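You operate a simulated robot arm through the tools that you are given. There is no shell and no other tool.

You run a simulated robot arm. Do the job below in one go: nothing can be reset, and whatever is moved stays where it is left.

## Task
Wrap the ring on the turning plate as the wrap card asks.
Fine: index pin to the index pin holder, film lever on, crank till the counter shows the card's turns; then film lever off and the pin back in its bracket. Where these are worked on the way, their far stop is far enough and under half their travel is too little: film lever.

Only the result counts: the job must be done as asked and must still hold three seconds after the hand-in. Knocking over, shifting, dropping, spilling or breaking anything else fails it.

## Robot
A 7-joint arm with a two-finger parallel gripper, fixed in place. Base frame: the origin is at the foot of the arm, x ahead of it, y to its left, z up; the work surface is at about z = 740. Lengths are in mm, angles in rad, forces in N, time in s.
Its first joint turns from -2.601 to 2.601 rad. Payload 3.43 kg.
The tool frame sits at the grasp point between the pads (the TCP): z along the fingers, y along the line on which they close. The tips reach 30 mm beyond it. The gripper opens to 94 mm. The fingers are 28 mm wide and 10 mm thick; the gripper's body (50 by 96 mm) begins 55 mm behind the TCP.
Orientation is told as [roll, pitch, yaw] about the base's x, y, z axes, in that order, counted from this pose: with the fingers straight down and closing along the base's y, the tool's x points along the base's -x, its y along +y and its z along -z.

## Interface
- The arm moves only by the tool play_rows. Its argument "motion" is a list of rows, each a list of 7 numbers: the finger opening in mm, from 0 to 94, then the shift along the tool's x, y, z in mm, then the turn, a rotation vector about the tool's x, y, z in rad. In form: [[jaw, dx, dy, dz, ax, ay, az], ...]. A call has 1 to 20 rows; each row shifts and turns the commanded pose from where the row before left it, along the tool's axes as they then stand. Rows are played at 5 a second. More than 50 mm and 0.15 rad between two rows, or a gripper value outside its range, and nothing of the call is played. Where a pose cannot be reached the arm comes as near as it can. A force on the tool above 50 N (or 10 N above the force at the start of the call, whichever is more), or a blocked arm, ends the call early, and 0.2 s more pass. The fingers move at their own pace (about 45 mm/s each) and stop on an object; they squeeze with about 23 N. The grip force told is the motor's: it shows also when the fingers shut on nothing. Time passes only in rows, and 0.2 s behind the last, so rows that do not move let the fingers close. The reply holds the time, the measured pose of the TCP, the force on the tool along the base axes, the opening and the grip force, in the units named above and with some noise, with the torque about the TCP (base axes, N m) and any sound that the robot's microphone picked up.
- Cameras (640 x 400 px; columns grow to the right, rows downward): "scene" is fixed at [49.7, -649.3, 1509.3]; the picture's right is [0.05, -1.00, 0.00], its down [-0.86, -0.04, -0.51] and it looks along [0.51, 0.03, -0.86] (base axes); focal length 237 px, centre (320, 200). "wrist" rides on the gripper at [76, 14, -102] in the tool frame; the picture's right is [-0.18, 0.98, 0.00], its down [-0.75, -0.14, -0.64] and it looks along [-0.63, -0.12, 0.77] (tool axes); focal length 243 px, centre (320, 200). There is no depth. A picture from a camera that has moved, and an enlarged one, comes with that camera's place and axes in the base frame and with its lens.
- snapshot(camera): a new picture of that camera. No time passes.
- inspect(camera, box): a new picture of the part [left, top, right, bottom] of that camera's present view, enlarged. No time passes.
- job_done(): hands the job in; it is judged then, once.

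Places have to be worked out from the pictures, the camera data and where the tool is seen. Open the gripper and draw the arm clear of the work before you hand the job in, unless the task says otherwise.

The tools are called as a command line: name --pt "numbers of a row" for each row, then --argument value for the rest, lists and objects as JSON in quotes. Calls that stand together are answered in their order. play_rows: Moves the arm, as the interface text tells. Its arguments: {"type":"object","properties":{"motion":{"type":"array","items":{"type":"array","items":{"type":"number"}}}},"required":["motion"]} The other tools are called the same way: snapshot (camera) takes a picture; inspect (camera, box) takes an enlarged picture of a part of a camera's view; job_done () hands the job in.

At the start:

```text
clock: 0.0
tool_pos: [587.4, -526.3, 1137.4]
ee_rot: [0.001, 0.001, -0.002]
ft_force: [0.4, -0.3, -0.3]
ft_torque: [0.0, 0.01, 0.0]
finger_gap: 94.1
gripper_force: 0.0
```

scene: 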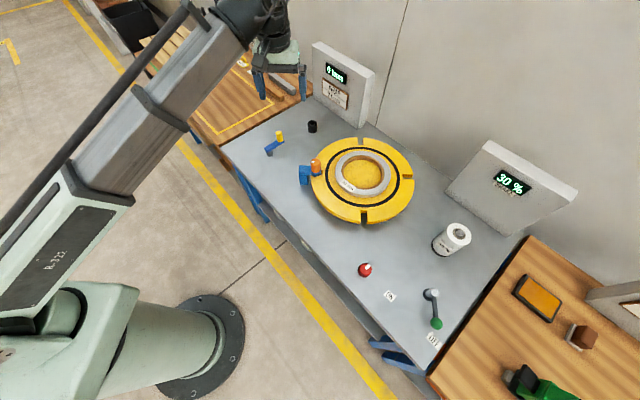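
wrist: 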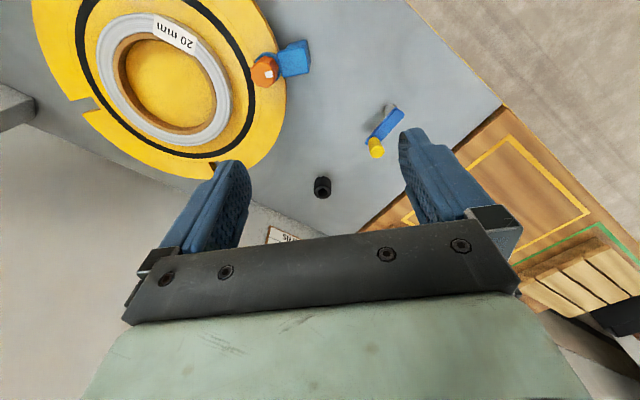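

I start by enlarging the scene to read the card, displays and identify the parts.

inspect --camera "scene" --box '[300, 35, 400, 135]'

inspect --camera "scene" --box '[250, 110, 430, 230]'

inspect --camera "scene" --box '[340, 200, 500, 360]'

inspect --camera "scene" --box '[440, 130, 580, 250]'

inspect --camera "wrist" --box '[220, 20, 440, 260]'

```text
4.00 times, centred on (350, 85) of scene
camera zoom: at [49.7, -649.3, 1509.3], right [0.05, -1.0, 0.0], down [-0.86, -0.04, -0.51], along [0.51, 0.03, -0.86], focal length 948 px, centre (200, 660)
```

zoom: 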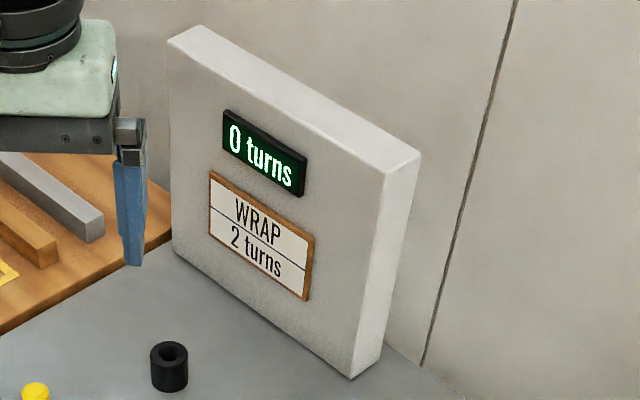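

```text
3.33 times, centred on (340, 170) of scene
camera zoom: at [49.7, -649.3, 1509.3], right [0.05, -1.0, 0.0], down [-0.86, -0.04, -0.51], along [0.51, 0.03, -0.86], focal length 790 px, centre (253, 300)
```

zoom: 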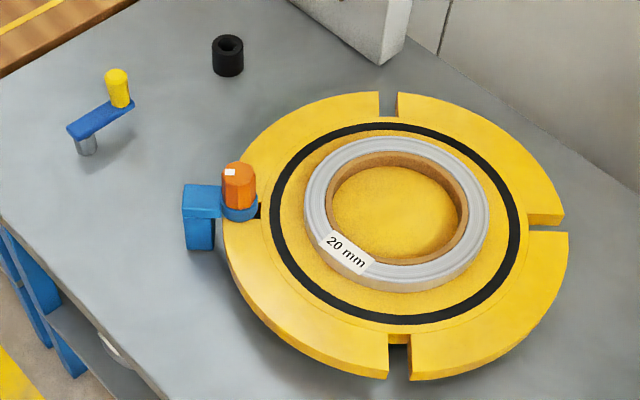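

```text
2.50 times, centred on (420, 280) of scene
camera zoom: at [49.7, -649.3, 1509.3], right [0.05, -1.0, 0.0], down [-0.86, -0.04, -0.51], along [0.51, 0.03, -0.86], focal length 592 px, centre (70, 0)
```

zoom: 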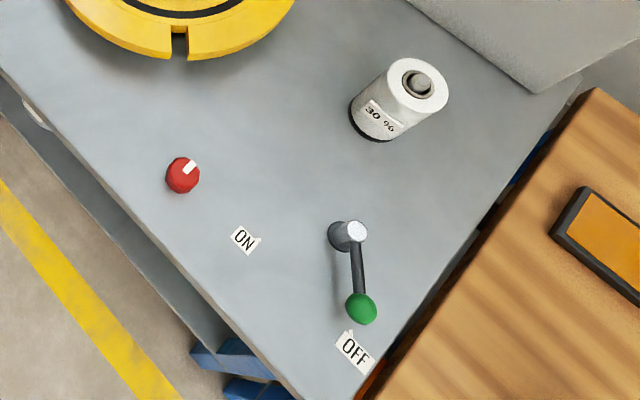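

```text
3.33 times, centred on (510, 190) of scene
camera zoom: at [49.7, -649.3, 1509.3], right [0.05, -1.0, 0.0], down [-0.86, -0.04, -0.51], along [0.51, 0.03, -0.86], focal length 790 px, centre (-313, 233)
```

zoom: 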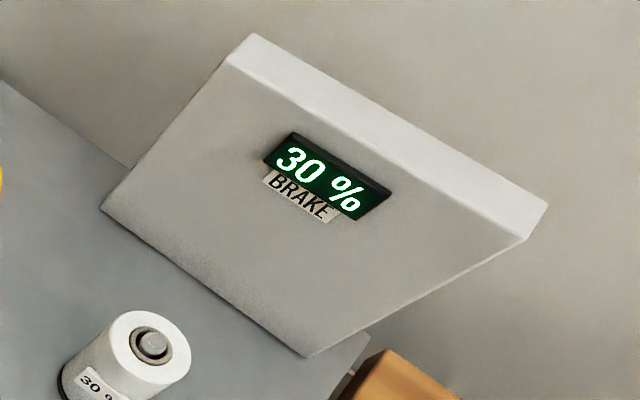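

```text
1.67 times, centred on (330, 140) of wrist
camera zoom: at [511.0, -513.0, 1239.0], right [0.19, 0.98, 0.0], down [0.75, -0.14, 0.64], along [0.63, -0.12, -0.77], focal length 404 px, centre (303, 300)
```

zoom: 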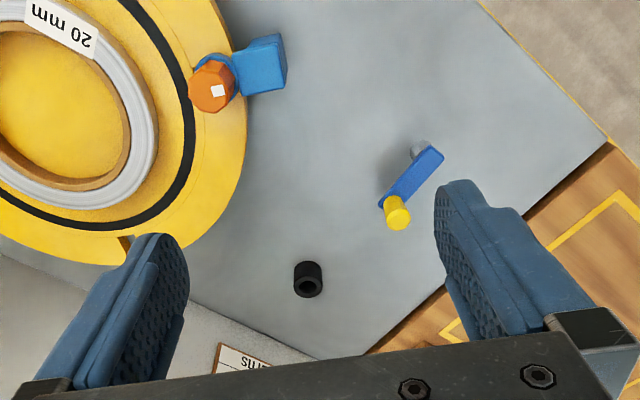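

The card asks for 2 turns; the brake is at 30 %, matching the roll. I judge the orange pin at about (575,-604,858), the black holder at about (855,-572,780), the crank knob at about (741,-450,830) and the lever knob at about (106,-958,790). I move closer over the pin for a better look.

play_rows --pt "94 3 -19 30 0 0 0" --pt "94 3 -19 30 0 0 0" --pt "94 3 -20 30 0 0 0" --pt "94 3 -20 30 0 0 0" --pt "94 0 0 0 0 0 0"

snapshot --camera "wrist"

snapshot --camera "scene"

```text
clock: 1.2
tool_pos: [572.3, -604.0, 1018.3]
ee_rot: [-0.002, -0.001, -0.001]
ft_force: [0.1, 0.3, 0.7]
ft_torque: [0.01, 0.02, 0.04]
finger_gap: 93.8
gripper_force: 0.0
```

```text
taken
camera wrist: at [497.2, -591.4, 1119.7], right [0.18, 0.98, 0.0], down [0.75, -0.14, 0.64], along [0.63, -0.12, -0.77], focal length 243 px, centre (320, 200)
```

wrist: 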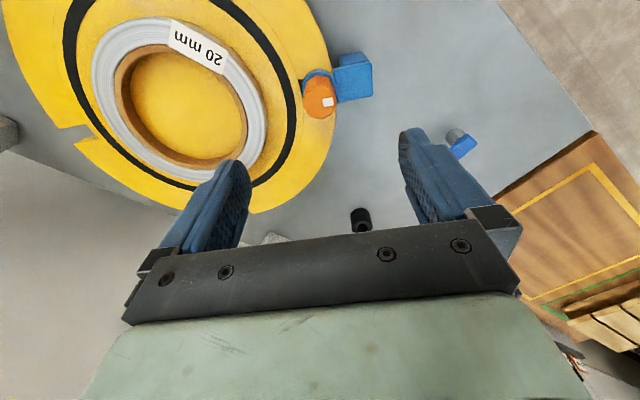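

```text
taken
```

scene: 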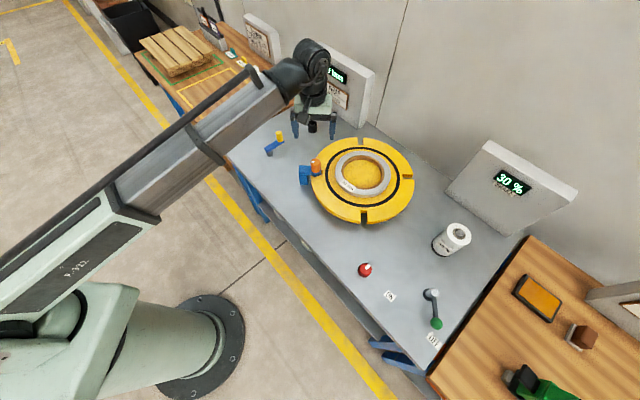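

The pin lines up at (575,-606). Since the holder is near the arm's limit, I turn the fingers across the radial direction and tilt the tool outward about 35°, which I'll use for both pick and place.

play_rows --pt "94 0 0 0 0 0 0.14" --pt "94 0 0 0 0 0 0.14" --pt "94 0 0 0 0 0 0.14" --pt "94 0 0 0 0 0 0.14" --pt "94 0 0 0 0 0 0.14" --pt "94 0 0 0 0 -0.14 0" --pt "94 0 0 0 0 -0.14 0" --pt "94 0 0 0 0 -0.14 0" --pt "94 0 0 0 0 -0.14 0" --pt "94 0 0 0 0 -0.05 0" --pt "94 0 0 0 0 0 0"

snapshot --camera "wrist"

snapshot --camera "scene"

```text
clock: 3.6
tool_pos: [575.1, -603.1, 1016.2]
ee_rot: [-0.001, -0.609, -0.701]
ft_force: [-0.6, -0.5, -0.4]
ft_torque: [0.02, 0.02, -0.01]
finger_gap: 93.8
gripper_force: 0.1
```

```text
taken
camera wrist: at [491.5, -516.1, 1056.4], right [0.75, 0.65, 0.11], down [0.1, -0.27, 0.96], along [0.66, -0.71, -0.27], focal length 243 px, centre (320, 200)
```

wrist: 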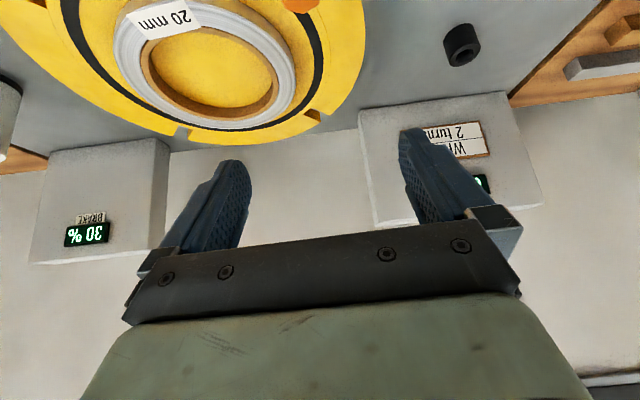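

```text
taken
```

scene: 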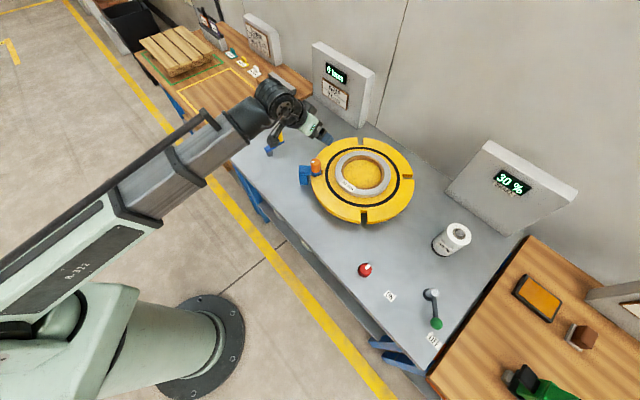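

The tilted pose holds. Before touching anything I check that the holder is reachable with this tilt by flying to about (857,-571,900).

play_rows --pt "94 -13.3 29.4 29.5 0 0 0" --pt "94 -13.3 29.4 29.5 0 0 0" --pt "94 -13.3 29.4 29.5 0 0 0" --pt "94 -13.3 29.4 29.5 0 0 0" --pt "94 -13.3 29.4 29.5 0 0 0" --pt "94 -13.3 29.4 29.5 0 0 0" --pt "94 -13.3 29.4 29.5 0 0 0" --pt "94 0 0 0 0 0 0"

snapshot --camera "wrist"

snapshot --camera "scene"

```text
clock: 5.4
tool_pos: [856.1, -570.5, 900.7]
ee_rot: [0.001, -0.61, -0.702]
ft_force: [0.1, 0.4, 0.6]
ft_torque: [0.04, -0.01, 0.0]
finger_gap: 94.0
gripper_force: 0.0
```

```text
taken
camera wrist: at [772.8, -483.5, 940.8], right [0.75, 0.65, 0.11], down [0.1, -0.27, 0.96], along [0.65, -0.71, -0.27], focal length 243 px, centre (320, 200)
```

wrist: 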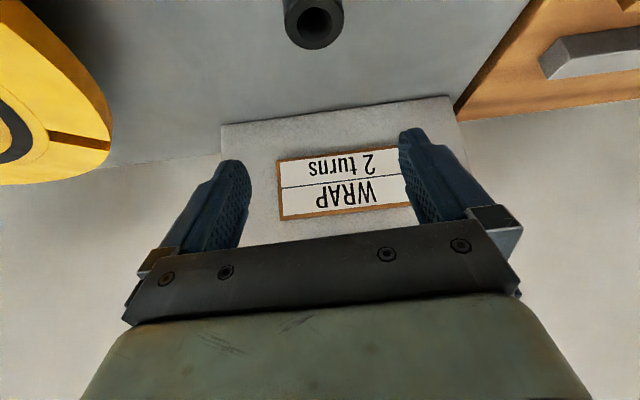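

```text
taken
```

scene: 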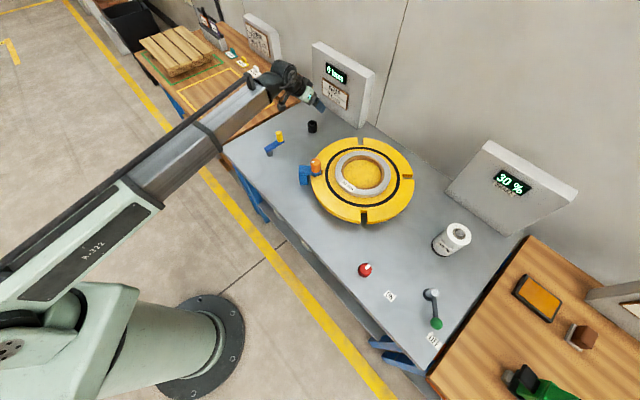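

Reach is fine with the tilt. I enlarge the holder view now, to pin down its place.

inspect --camera "wrist" --box '[260, 0, 380, 75]'

inspect --camera "scene" --box '[290, 110, 340, 140]'

```text
5.33 times, centred on (320, 38) of wrist
camera zoom: at [772.8, -483.5, 940.8], right [0.75, 0.65, 0.11], down [0.1, -0.27, 0.96], along [0.65, -0.71, -0.27], focal length 1294 px, centre (320, 1067)
```

zoom: 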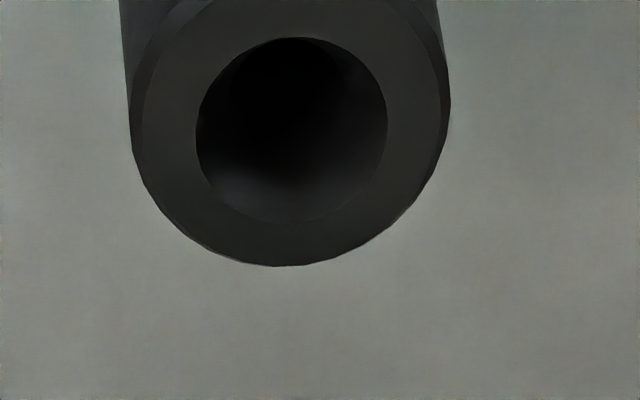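

```text
12.80 times, centred on (315, 125) of scene
camera zoom: at [49.7, -649.3, 1509.3], right [0.05, -1.0, 0.0], down [-0.86, -0.04, -0.51], along [0.51, 0.03, -0.86], focal length 3033 px, centre (384, 1160)
```

zoom: 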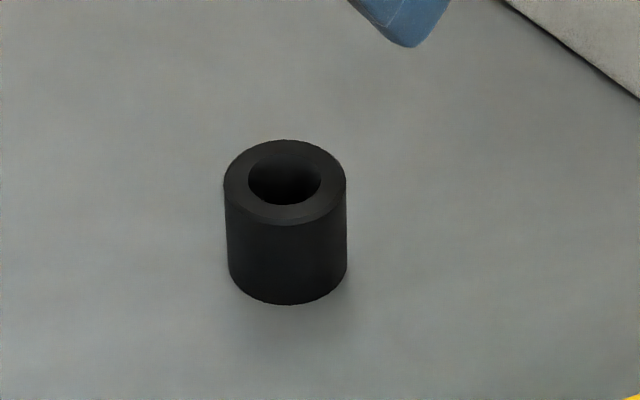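

Combining views, I place the holder's top centre at about (869,-571.5,776), with hole ~24 mm. Now I lift and go back to hover 80 mm short of the pin head along the tilted approach.

play_rows --pt "94 -23 0 -32.8 0 0 0" --pt "94 -23 0 -32.8 0 0 0" --pt "94 33.2 -29.7 -11.9 0 0 0" --pt "94 33.2 -29.7 -11.9 0 0 0" --pt "94 33.2 -29.7 -11.9 0 0 0" --pt "94 33.2 -29.7 -11.9 0 0 0" --pt "94 33.2 -29.7 -11.9 0 0 0" --pt "94 33.2 -29.7 -11.9 0 0 0" --pt "94 33.2 -29.7 -11.9 0 0 0" --pt "94 0 0 0 0 0 0"

snapshot --camera "wrist"

inspect --camera "scene" --box '[270, 130, 350, 180]'

```text
clock: 7.6
tool_pos: [536.0, -578.4, 916.2]
ee_rot: [0.001, -0.611, -0.7]
ft_force: [0.5, -0.3, 0.5]
ft_torque: [-0.01, -0.02, 0.03]
finger_gap: 94.1
gripper_force: 0.0
```

```text
taken
camera wrist: at [453.6, -490.2, 955.0], right [0.75, 0.65, 0.11], down [0.1, -0.27, 0.96], along [0.66, -0.71, -0.27], focal length 243 px, centre (320, 200)
```

wrist: 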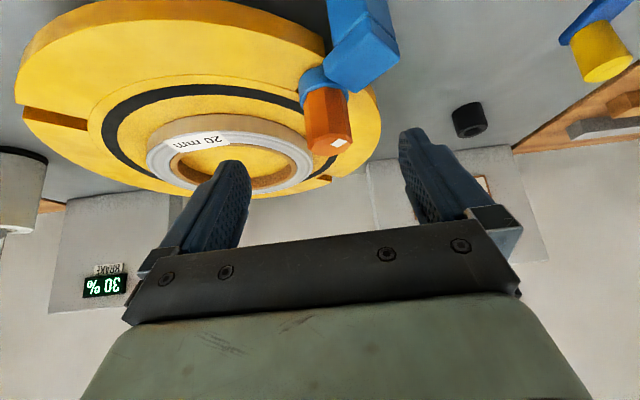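

```text
8.00 times, centred on (310, 155) of scene
camera zoom: at [49.7, -649.3, 1509.3], right [0.05, -1.0, 0.0], down [-0.86, -0.04, -0.51], along [0.51, 0.03, -0.86], focal length 1896 px, centre (400, 560)
```

zoom: 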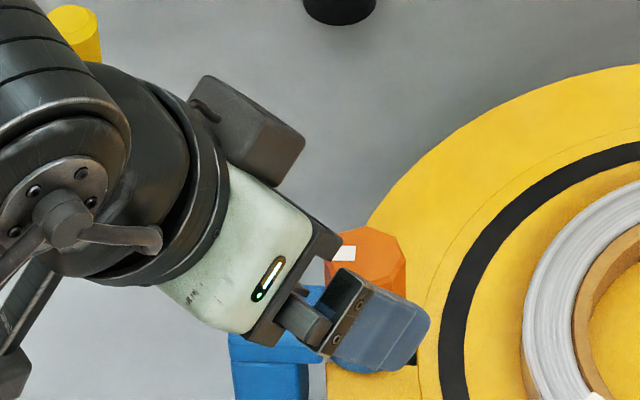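

The pin head is a ~36 mm wide orange prism from z≈812 to 863 at about (576,-605). I advance 50 mm along the tool axis, centring sideways, and look again.

play_rows --pt "94 0.5 3 17 0 0 0" --pt "94 0.5 3 17 0 0 0" --pt "94 0 0.5 16 0 0 0" --pt "94 0 0 0 0 0 0"

snapshot --camera "wrist"

inspect --camera "scene" --box '[270, 130, 350, 180]'

```text
clock: 8.6
tool_pos: [564.4, -590.6, 875.1]
ee_rot: [0.002, -0.61, -0.704]
ft_force: [-0.1, 0.5, 0.9]
ft_torque: [0.01, 0.02, -0.01]
finger_gap: 93.8
gripper_force: 0.1
```

```text
taken
camera wrist: at [481.7, -503.1, 914.3], right [0.75, 0.65, 0.11], down [0.1, -0.27, 0.96], along [0.65, -0.71, -0.27], focal length 243 px, centre (320, 200)
```

wrist: 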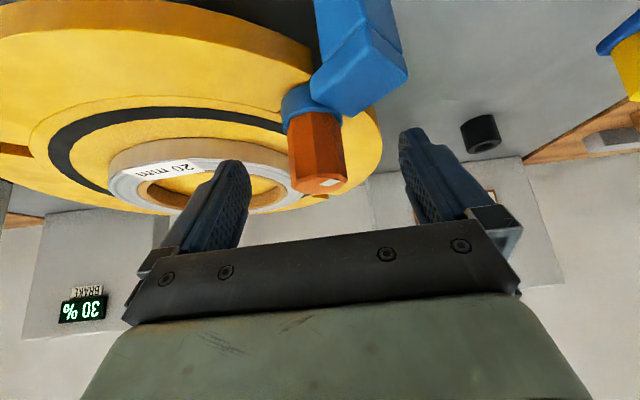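

```text
8.00 times, centred on (310, 155) of scene
camera zoom: at [49.7, -649.3, 1509.3], right [0.05, -1.0, 0.0], down [-0.86, -0.04, -0.51], along [0.51, 0.03, -0.86], focal length 1896 px, centre (400, 560)
```

zoom: 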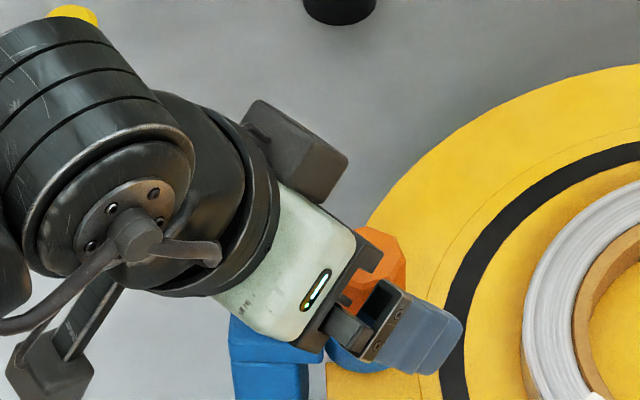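

The head sits ~3 mm to the tool's -y side and ~33 mm ahead. I move in to z≈846 and close.

play_rows --pt "94 1.5 -1.5 16.5 0 0 0" --pt "94 1.5 -1.5 16.5 0 0 0" --pt "94 0 0 0 0 0 0"

snapshot --camera "wrist"

```text
clock: 9.4
tool_pos: [576.1, -602.8, 846.6]
ee_rot: [-0.001, -0.61, -0.7]
ft_force: [0.1, -0.2, 0.4]
ft_torque: [-0.01, 0.01, 0.01]
finger_gap: 93.9
gripper_force: 0.0
```

```text
taken
camera wrist: at [492.6, -515.0, 885.4], right [0.75, 0.65, 0.11], down [0.1, -0.27, 0.96], along [0.65, -0.71, -0.27], focal length 243 px, centre (320, 200)
```

wrist: 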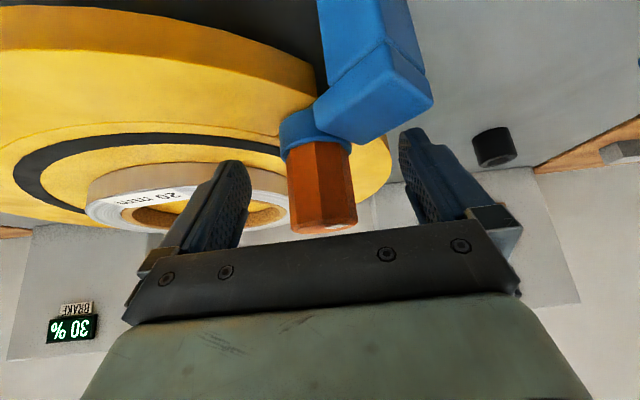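

The bracket ring's top is near z≈830, so my fingertips are low enough to touch it on closing. I back off up along the tool (≈22 mm) so the tips stay above the ring, then close on the head.

play_rows --pt "94 -2.3 0 -10.8 0 0 0" --pt "94 -2.3 0 -10.8 0 0 0" --pt "94 0 0 0 0 0 0"

inspect --camera "wrist" --box '[220, 80, 460, 240]'

```text
clock: 10.2
tool_pos: [570.9, -598.5, 866.6]
ee_rot: [0.0, -0.609, -0.703]
ft_force: [-0.7, -0.2, 0.4]
ft_torque: [0.02, 0.01, -0.01]
finger_gap: 94.2
gripper_force: 0.2
```

```text
2.50 times, centred on (340, 160) of wrist
camera zoom: at [487.1, -509.5, 906.7], right [0.75, 0.65, 0.11], down [0.1, -0.27, 0.96], along [0.65, -0.71, -0.27], focal length 606 px, centre (270, 300)
```

zoom: 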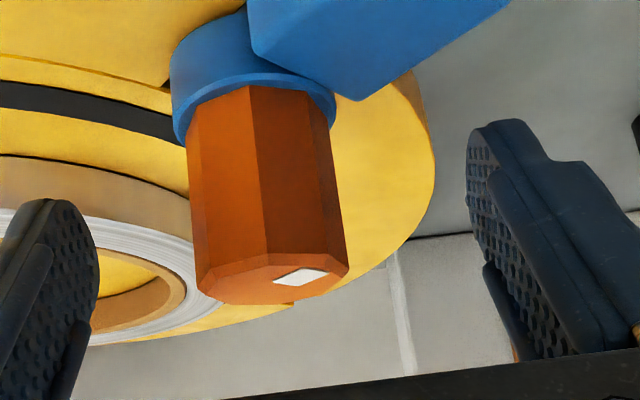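

The head is an octagonal knob sitting on the ring, nicely between the fingers and above the bracket block. I close the fingers.

play_rows --pt "30 0 0 0 0 0 0" --pt "30 0 0 0 0 0 0" --pt "25 0 0 0 0 0 0" --pt "20 0 0 0 0 0 0" --pt "20 0 0 0 0 0 0"

inspect --camera "wrist" --box '[220, 80, 460, 240]'

```text
clock: 11.4
tool_pos: [570.6, -597.7, 866.2]
ee_rot: [0.0, -0.611, -0.702]
ft_force: [-0.1, -0.8, 0.9]
ft_torque: [-0.08, 0.06, -0.02]
finger_gap: 34.9
gripper_force: 22.8
```

```text
2.50 times, centred on (340, 160) of wrist
camera zoom: at [487.1, -509.5, 906.7], right [0.75, 0.65, 0.11], down [0.1, -0.27, 0.96], along [0.65, -0.71, -0.27], focal length 606 px, centre (270, 300)
```

zoom: 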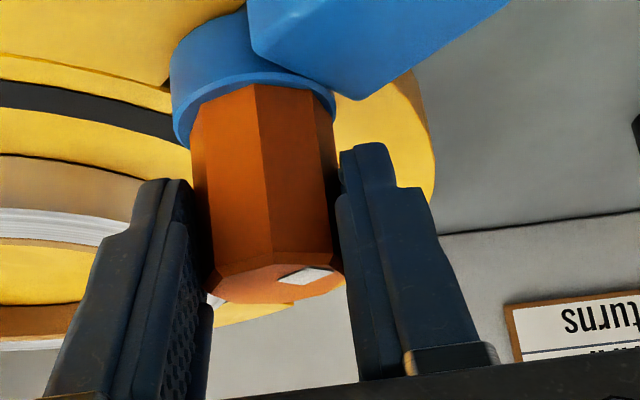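

Gripped at 34.9 mm. I lift straight up, 100 mm.

play_rows --pt "20 -5.7 0 -8.2 0 0 0" --pt "20 -5.7 0 -8.2 0 0 0" --pt "20 -11.5 0 -16.4 0 0 0" --pt "20 -11.5 0 -16.4 0 0 0" --pt "20 -11.5 0 -16.4 0 0 0" --pt "20 -11.5 0 -16.4 0 0 0" --pt "20 0 0 0 0 0 0"

snapshot --camera "wrist"

inspect --camera "scene" --box '[270, 110, 366, 170]'

```text
clock: 13.0
tool_pos: [570.7, -597.3, 966.7]
ee_rot: [0.0, -0.61, -0.699]
ft_force: [0.6, -0.3, -0.8]
ft_torque: [0.02, 0.04, 0.02]
finger_gap: 34.6
gripper_force: 22.8
```

```text
taken
camera wrist: at [487.2, -509.0, 1006.9], right [0.75, 0.65, 0.11], down [0.1, -0.27, 0.96], along [0.65, -0.71, -0.27], focal length 243 px, centre (320, 200)
```

wrist: 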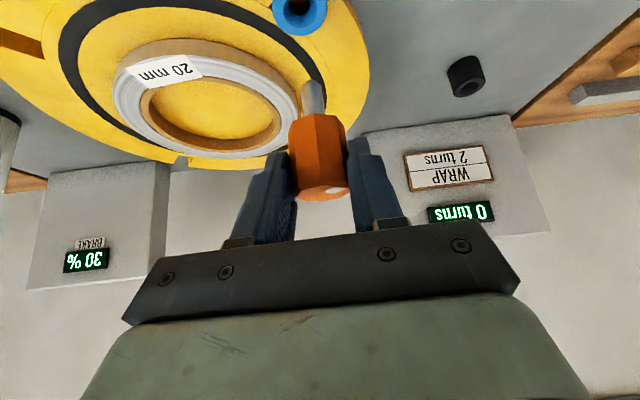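

```text
6.67 times, centred on (318, 140) of scene
camera zoom: at [49.7, -649.3, 1509.3], right [0.05, -1.0, 0.0], down [-0.86, -0.04, -0.51], along [0.51, 0.03, -0.86], focal length 1580 px, centre (333, 600)
```

zoom: 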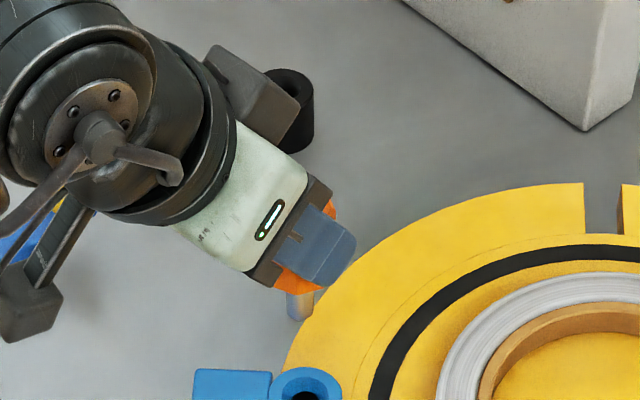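

The pin is out cleanly; its shaft is ~30 mm long. I carry it over to above the holder at z≈900.

play_rows --pt "20 -20.8 26.5 14.6 0 0 0" --pt "20 -20.8 26.5 14.6 0 0 0" --pt "20 -20.8 26.5 14.6 0 0 0" --pt "20 -20.8 26.5 14.6 0 0 0" --pt "20 -20.8 26.5 14.6 0 0 0" --pt "20 -20.8 26.5 14.6 0 0 0" --pt "20 -20.8 26.5 14.6 0 0 0" --pt "20 -20.8 26.5 14.6 0 0 0" --pt "20 12.6 0 18 0 0 0" --pt "20 12.6 0 18 0 0 0" --pt "20 12.6 0 18 0 0 0" --pt "20 0 0 0 0 0 0"

snapshot --camera "wrist"

inspect --camera "scene" --box '[280, 80, 344, 140]'

```text
clock: 15.6
tool_pos: [863.5, -567.6, 899.5]
ee_rot: [0.001, -0.611, -0.701]
ft_force: [-0.1, 0.0, -1.3]
ft_torque: [0.04, 0.04, 0.0]
finger_gap: 34.7
gripper_force: 23.2
```

```text
taken
camera wrist: at [780.2, -479.5, 939.3], right [0.75, 0.65, 0.11], down [0.1, -0.27, 0.96], along [0.65, -0.71, -0.27], focal length 243 px, centre (320, 200)
```

wrist: 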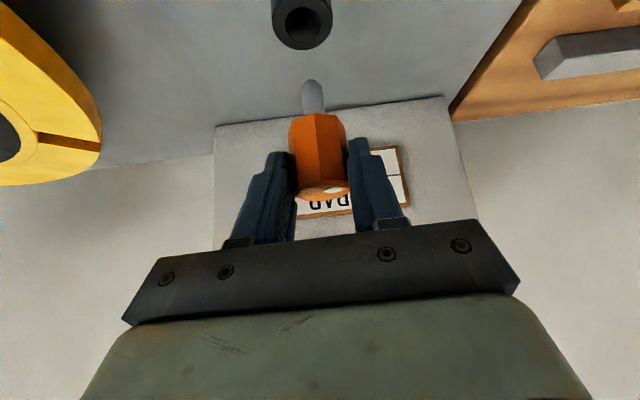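

```text
6.67 times, centred on (312, 110) of scene
camera zoom: at [49.7, -649.3, 1509.3], right [0.05, -1.0, 0.0], down [-0.86, -0.04, -0.51], along [0.51, 0.03, -0.86], focal length 1580 px, centre (373, 800)
```

zoom: 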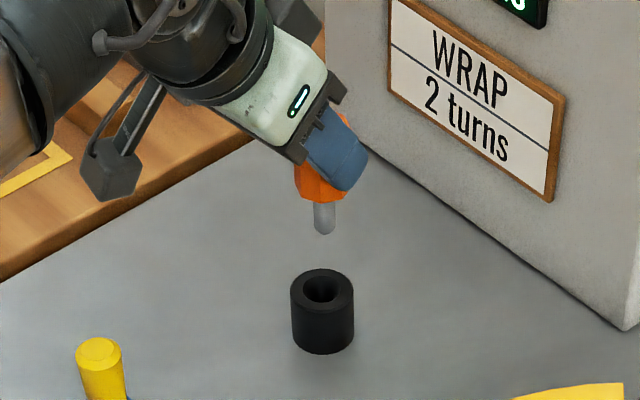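

I compare pin tip and hole more closely in both cameras before descending.

inspect --camera "scene" --box '[296, 100, 328, 120]'

inspect --camera "scene" --box '[296, 115, 328, 135]'

inspect --camera "wrist" --box '[256, 0, 384, 80]'

inspect --camera "wrist" --box '[256, 70, 384, 150]'

inspect --camera "wrist" --box '[256, 120, 384, 200]'

```text
16.00 times, centred on (312, 110) of scene
camera zoom: at [49.7, -649.3, 1509.3], right [0.05, -1.0, 0.0], down [-0.86, -0.04, -0.51], along [0.51, 0.03, -0.86], focal length 3791 px, centre (448, 1640)
```

zoom: 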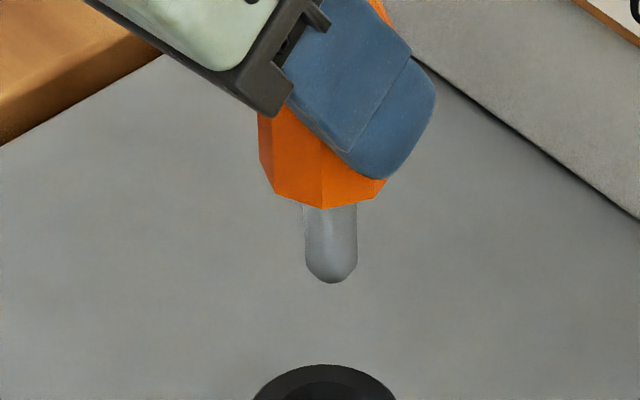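

```text
16.00 times, centred on (312, 125) of scene
camera zoom: at [49.7, -649.3, 1509.3], right [0.05, -1.0, 0.0], down [-0.86, -0.04, -0.51], along [0.51, 0.03, -0.86], focal length 3791 px, centre (448, 1400)
```

zoom: 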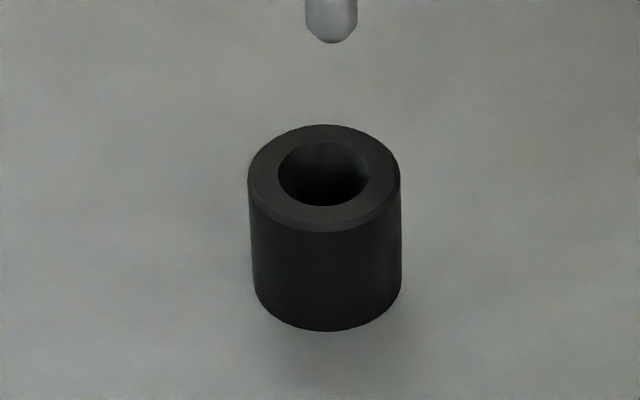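

```text
5.00 times, centred on (320, 40) of wrist
camera zoom: at [780.2, -479.5, 939.3], right [0.75, 0.65, 0.11], down [0.1, -0.27, 0.96], along [0.65, -0.71, -0.27], focal length 1213 px, centre (320, 1000)
```

zoom: 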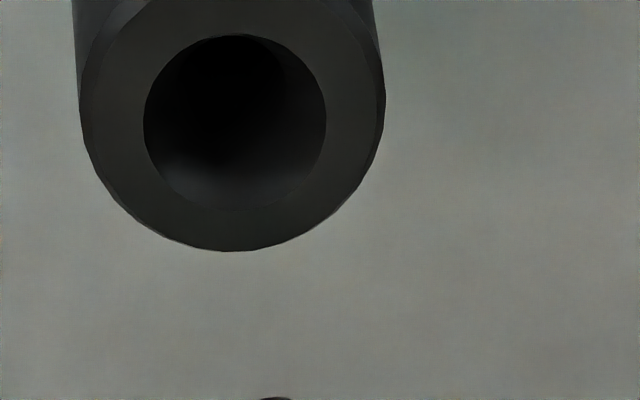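

```text
5.00 times, centred on (320, 110) of wrist
camera zoom: at [780.2, -479.5, 939.3], right [0.75, 0.65, 0.11], down [0.1, -0.27, 0.96], along [0.65, -0.71, -0.27], focal length 1213 px, centre (320, 650)
```

zoom: 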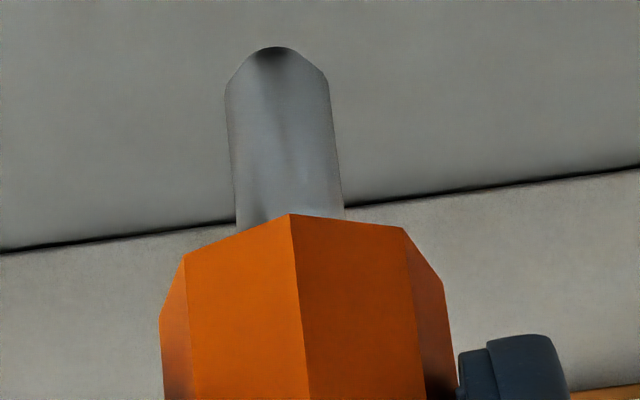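

```text
5.00 times, centred on (320, 160) of wrist
camera zoom: at [780.2, -479.5, 939.3], right [0.75, 0.65, 0.11], down [0.1, -0.27, 0.96], along [0.65, -0.71, -0.27], focal length 1213 px, centre (320, 400)
```

zoom: 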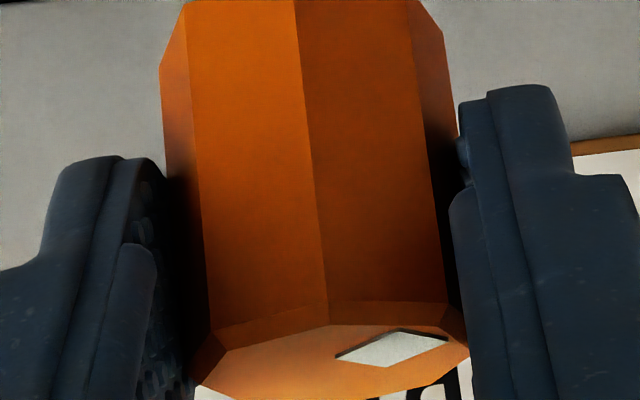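

The pin needs to go ~4 mm inward (toward the base) to centre on the hole; clearance is ±5 mm. I shift and descend 60 mm.

play_rows --pt "20 3.3 0 -2.3 0 0 0" --pt "20 11.5 0 16.4 0 0 0" --pt "20 11.5 0 16.4 0 0 0" --pt "20 0 0 0 0 0 0"

snapshot --camera "wrist"

inspect --camera "scene" --box '[296, 110, 328, 130]'

```text
clock: 16.6
tool_pos: [859.5, -564.4, 859.6]
ee_rot: [0.001, -0.611, -0.702]
ft_force: [0.2, -1.3, -1.6]
ft_torque: [0.0, 0.05, -0.03]
finger_gap: 34.7
gripper_force: 23.3
```

```text
taken
camera wrist: at [776.2, -475.9, 899.2], right [0.75, 0.65, 0.11], down [0.1, -0.27, 0.96], along [0.65, -0.71, -0.27], focal length 243 px, centre (320, 200)
```

wrist: 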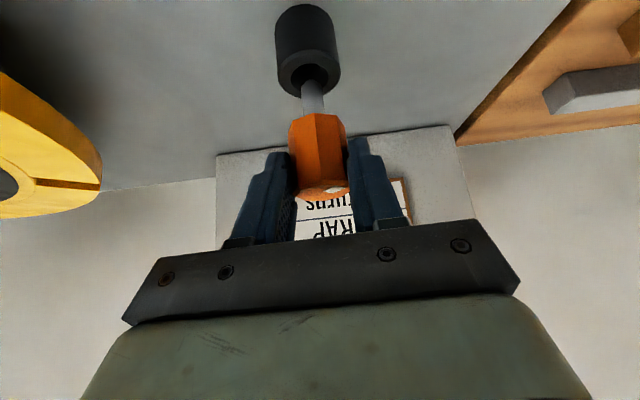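

```text
16.00 times, centred on (312, 120) of scene
camera zoom: at [49.7, -649.3, 1509.3], right [0.05, -1.0, 0.0], down [-0.86, -0.04, -0.51], along [0.51, 0.03, -0.86], focal length 3791 px, centre (448, 1480)
```

zoom: 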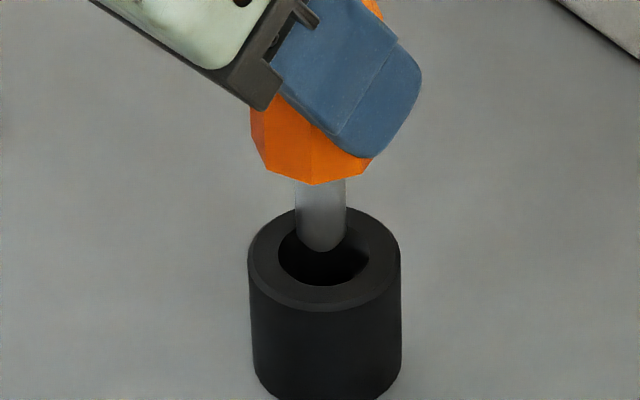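

The tip is just above the hole; I check centring closely in the wrist view.

inspect --camera "wrist" --box '[272, 40, 352, 120]'

```text
5.00 times, centred on (312, 80) of wrist
camera zoom: at [776.2, -475.9, 899.2], right [0.75, 0.65, 0.11], down [0.1, -0.27, 0.96], along [0.65, -0.71, -0.27], focal length 1213 px, centre (360, 800)
```

zoom: 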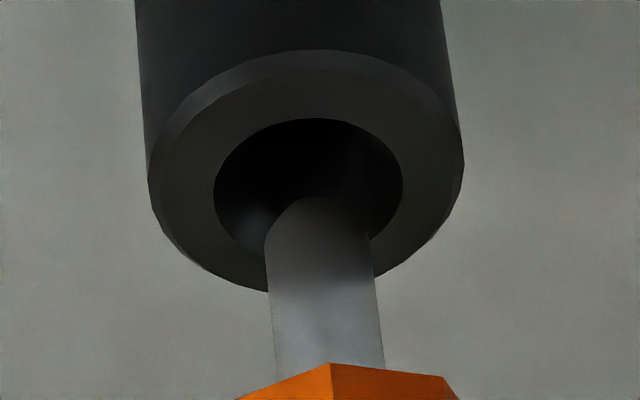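

Both cameras see the tip on the hole's centre ray, so it is right at the hole's mouth and centred. I descend 34 mm further.

play_rows --pt "20 5.7 0 8.2 0 0 0" --pt "20 5.7 0 8.2 0 0 0" --pt "20 5.7 0 8.2 0 0 0" --pt "20 2.3 0 3.3 0 0 0" --pt "20 0 0 0 0 0 0"

snapshot --camera "wrist"

inspect --camera "scene" --box '[296, 110, 328, 130]'

```text
clock: 17.8
tool_pos: [859.3, -566.4, 826.8]
ee_rot: [0.002, -0.608, -0.702]
ft_force: [1.4, 1.5, -1.8]
ft_torque: [0.09, -0.05, -0.02]
finger_gap: 34.8
gripper_force: 23.3
```

```text
taken
camera wrist: at [775.7, -477.3, 865.8], right [0.75, 0.65, 0.11], down [0.1, -0.27, 0.96], along [0.65, -0.71, -0.27], focal length 243 px, centre (320, 200)
```

wrist: 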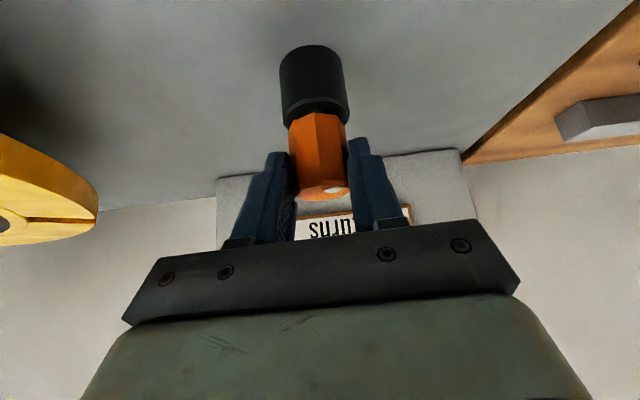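

```text
16.00 times, centred on (312, 120) of scene
camera zoom: at [49.7, -649.3, 1509.3], right [0.05, -1.0, 0.0], down [-0.86, -0.04, -0.51], along [0.51, 0.03, -0.86], focal length 3791 px, centre (448, 1480)
```

zoom: 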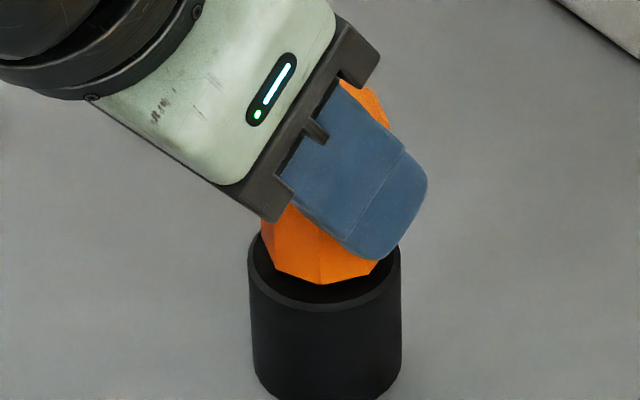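

The shaft is in; a few mm remain. I go down in small steps.

play_rows --pt "20 1.15 0 1.64 0 0 0" --pt "20 1.15 0 1.64 0 0 0" --pt "20 1.15 0 1.64 0 0 0" --pt "20 0 0 0 0 0 0"

inspect --camera "wrist" --box '[256, 70, 384, 150]'

inspect --camera "scene" --box '[296, 110, 328, 130]'

```text
clock: 18.8
tool_pos: [858.6, -566.2, 819.5]
ee_rot: [0.002, -0.61, -0.703]
ft_force: [0.5, 1.0, 3.6]
ft_torque: [0.04, -0.02, 0.01]
finger_gap: 34.4
gripper_force: 22.9
```

```text
5.00 times, centred on (320, 110) of wrist
camera zoom: at [775.9, -477.4, 860.3], right [0.75, 0.65, 0.11], down [0.1, -0.27, 0.96], along [0.66, -0.71, -0.27], focal length 1213 px, centre (320, 650)
```

zoom: 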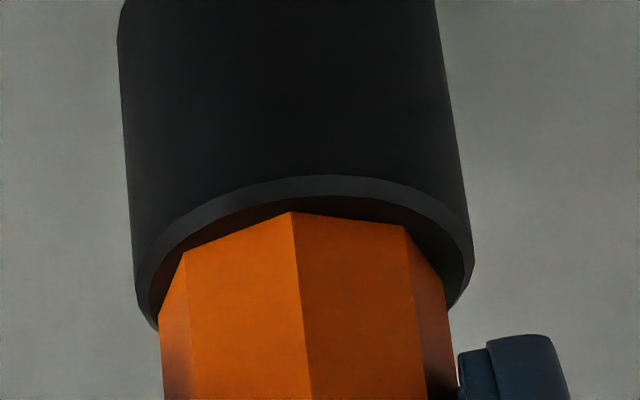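

```text
16.00 times, centred on (312, 120) of scene
camera zoom: at [49.7, -649.3, 1509.3], right [0.05, -1.0, 0.0], down [-0.86, -0.04, -0.51], along [0.51, 0.03, -0.86], focal length 3791 px, centre (448, 1480)
```

zoom: 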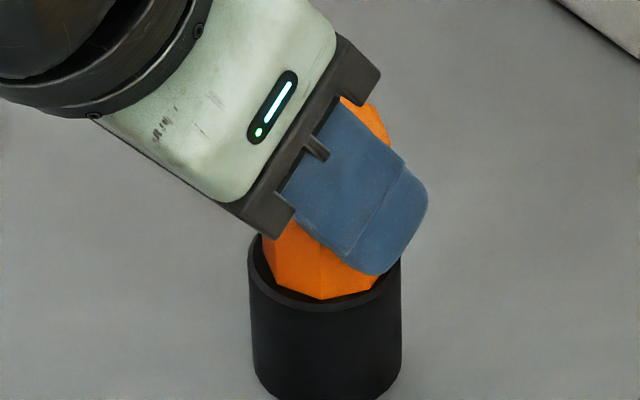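

Force is up to +3.6 N, suggesting the head is touching. One more tiny step confirms.

play_rows --pt "20 0.6 0 0.8 0 0 0" --pt "20 0 0 0 0 0 0"

inspect --camera "wrist" --box '[256, 70, 384, 150]'

```text
clock: 19.4
tool_pos: [858.6, -566.5, 820.7]
ee_rot: [0.0, -0.611, -0.701]
ft_force: [-0.1, -1.3, 8.5]
ft_torque: [-0.17, 0.0, 0.05]
finger_gap: 34.8
gripper_force: 23.7
```

```text
5.00 times, centred on (320, 110) of wrist
camera zoom: at [775.9, -477.3, 859.8], right [0.75, 0.65, 0.11], down [0.1, -0.27, 0.96], along [0.66, -0.71, -0.27], focal length 1213 px, centre (320, 650)
```

zoom: 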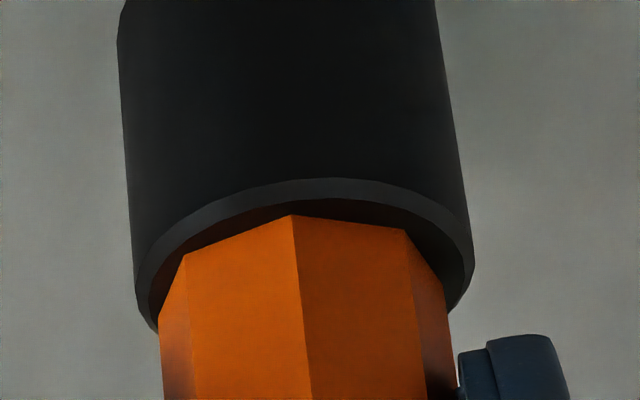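

Seated (8.5 N). I open and withdraw backwards along the tool axis.

play_rows --pt "60 0 0 0 0 0 0" --pt "75 0 0 0 0 0 0" --pt "75 0 0 0 0 0 0" --pt "75 0 0 -25 0 0 0" --pt "75 0 0 -35 0 0 0" --pt "75 0 0 -40 0 0 0" --pt "75 0 0 0 0 0 0"

snapshot --camera "wrist"

snapshot --camera "scene"

```text
clock: 21.0
tool_pos: [815.5, -527.7, 901.3]
ee_rot: [-0.001, -0.607, -0.702]
ft_force: [0.2, 0.4, 0.3]
ft_torque: [0.04, 0.0, 0.01]
finger_gap: 75.0
gripper_force: 0.1
```

```text
taken
camera wrist: at [732.6, -440.3, 941.3], right [0.75, 0.65, 0.11], down [0.1, -0.27, 0.96], along [0.65, -0.71, -0.27], focal length 243 px, centre (320, 200)
```

wrist: 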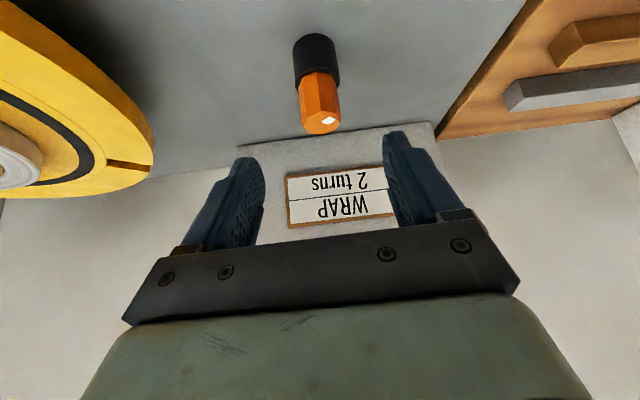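

```text
taken
```

scene: 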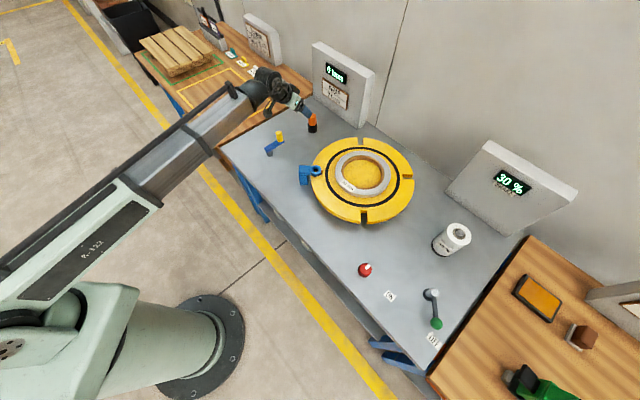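

The pin stands in the holder. Next the film lever: I raise, move back over the plate at a safe height, then straighten the tool upright with yaw 0.

play_rows --pt "75 -28.6 0 -40.9 0 0 0" --pt "75 -28.6 0 -40.9 0 0 0" --pt "75 16.6 -37 -11.6 0 0 0" --pt "75 16.6 -37 -11.6 0 0 0" --pt "75 16.6 -37 -11.6 0 0 0" --pt "75 16.6 -37 -11.6 0 0 0" --pt "75 16.6 -37 -11.6 0 0 0" --pt "75 16.6 -37 -11.6 0 0 0" --pt "75 16.6 -37 -11.6 0 0 0" --pt "75 16.6 -37 -11.6 0 0 0" --pt "75 0 0 0 0 0.122 0" --pt "75 0 0 0 0 0.122 0" --pt "75 0 0 0 0 0.122 0" --pt "75 0 0 0 0 0.122 0" --pt "75 0 0 0 0 0.122 0" --pt "75 0 0 0 0 0 0"

```text
clock: 24.4
tool_pos: [499.7, -650.2, 1001.8]
ee_rot: [0.001, 0.0, -0.702]
ft_force: [-0.3, 0.1, 0.2]
ft_torque: [0.03, 0.04, -0.05]
finger_gap: 75.0
gripper_force: 0.1
```

Upright at (500,-650,1002). I go over toward the lever for a closer look.

play_rows --pt "75 14.7 -42.9 4.4 0 0 0" --pt "75 14.7 -42.9 4.4 0 0 0" --pt "75 14.7 -42.9 4.4 0 0 0" --pt "75 14.7 -42.9 4.4 0 0 0" --pt "75 14.7 -42.9 4.4 0 0 0" --pt "75 14.7 -42.9 4.4 0 0 0" --pt "75 14.7 -42.9 4.4 0 0 0" --pt "75 14.7 -42.9 4.4 0 0 0" --pt "75 14.7 -42.9 4.4 0 0 0" --pt "75 0 0 0 0 0 0"

snapshot --camera "wrist"

snapshot --camera "scene"

```text
clock: 26.6
tool_pos: [148.8, -860.3, 960.5]
ee_rot: [-0.001, 0.001, -0.702]
ft_force: [0.1, 0.5, -0.8]
ft_torque: [0.01, 0.03, 0.02]
finger_gap: 75.1
gripper_force: 0.0
```

```text
taken
camera wrist: at [100.7, -800.5, 1062.1], right [0.77, 0.63, 0.0], down [0.48, -0.59, 0.64], along [0.41, -0.5, -0.77], focal length 243 px, centre (320, 200)
```

wrist: 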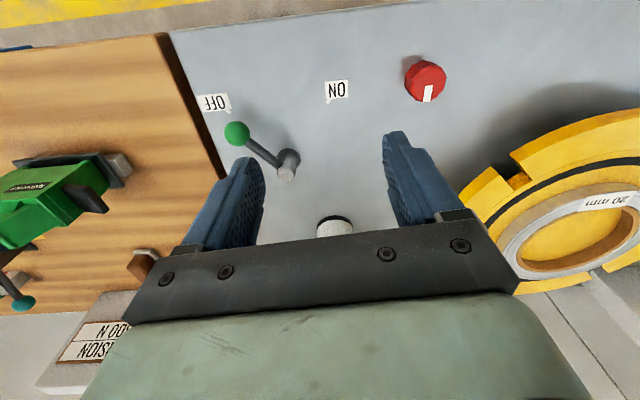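

```text
taken
```

scene: 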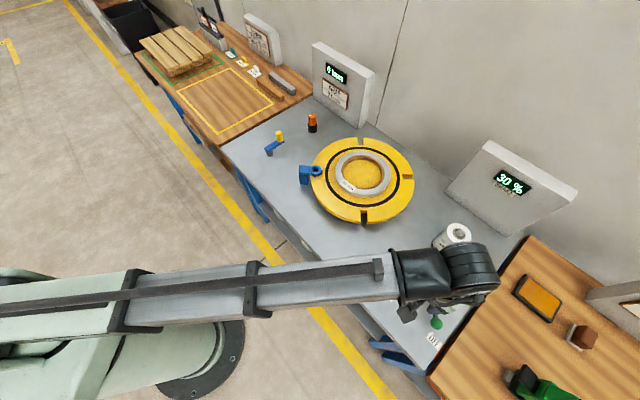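

I enlarge the lever in the wrist and scene views.

inspect --camera "wrist" --box '[190, 70, 350, 200]'

inspect --camera "scene" --box '[370, 270, 450, 350]'

```text
3.08 times, centred on (270, 135) of wrist
camera zoom: at [100.7, -800.5, 1062.1], right [0.77, 0.63, 0.0], down [0.48, -0.59, 0.64], along [0.41, -0.5, -0.77], focal length 746 px, centre (474, 400)
```

zoom: 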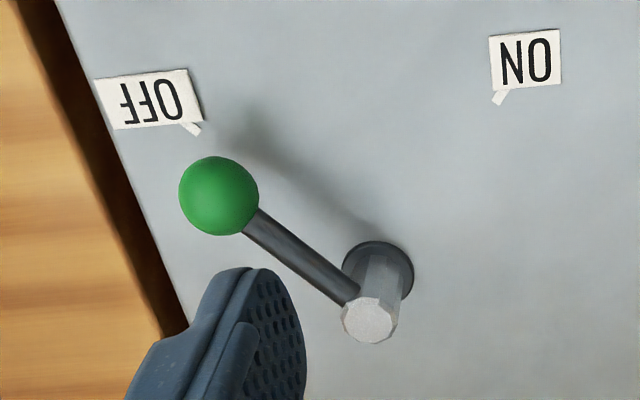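

```text
5.00 times, centred on (410, 310) of scene
camera zoom: at [49.7, -649.3, 1509.3], right [0.05, -1.0, 0.0], down [-0.86, -0.04, -0.51], along [0.51, 0.03, -0.86], focal length 1185 px, centre (-130, -350)
```

zoom: 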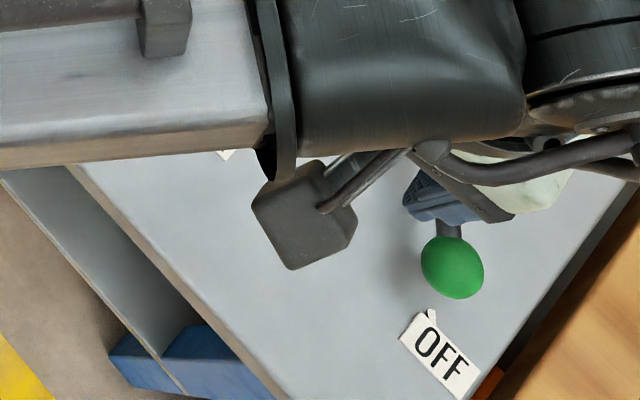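

The lever ball (~31 mm) is at about (103,-965,780), the pivot at (181,-972); lever swings from pointing -x (OFF) to +y (ON). I turn the tool to yaw 0 (fingers closing along y) and go above the ball.

play_rows --pt "75 0 0 0 0 0 -0.14" --pt "75 0 0 0 0 0 -0.14" --pt "75 0 0 0 0 0 -0.14" --pt "75 0 0 0 0 0 -0.14" --pt "75 0 0 0 0 0 -0.14" --pt "75 15.3 -32 23 0 0 0" --pt "75 15.3 -32 23 0 0 0" --pt "75 15.3 -32 23 0 0 0" --pt "75 0 0 0 0 0 0"

snapshot --camera "wrist"

inspect --camera "scene" --box '[390, 260, 486, 340]'

```text
clock: 28.6
tool_pos: [103.4, -955.8, 893.6]
ee_rot: [-0.001, 0.0, 0.0]
ft_force: [-0.1, -0.4, 0.5]
ft_torque: [-0.02, -0.02, 0.0]
finger_gap: 75.2
gripper_force: 0.1
```

```text
taken
camera wrist: at [27.1, -942.2, 995.8], right [0.18, 0.98, 0.0], down [0.75, -0.14, 0.64], along [0.63, -0.12, -0.77], focal length 243 px, centre (320, 200)
```

wrist: 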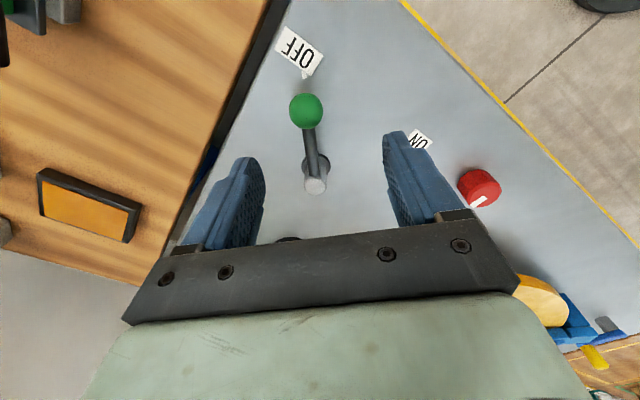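

```text
5.00 times, centred on (438, 300) of scene
camera zoom: at [49.7, -649.3, 1509.3], right [0.05, -1.0, 0.0], down [-0.86, -0.04, -0.51], along [0.51, 0.03, -0.86], focal length 1185 px, centre (-270, -300)
```

zoom: 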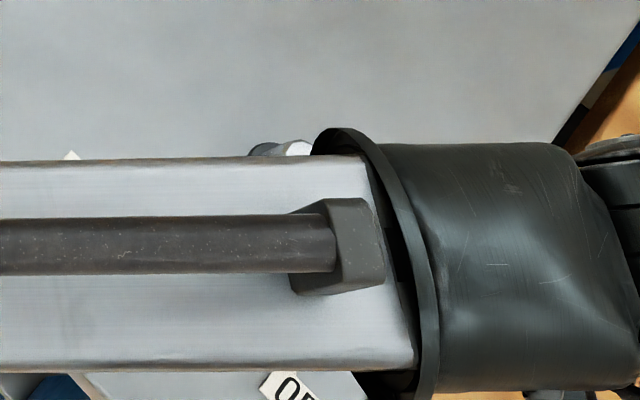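

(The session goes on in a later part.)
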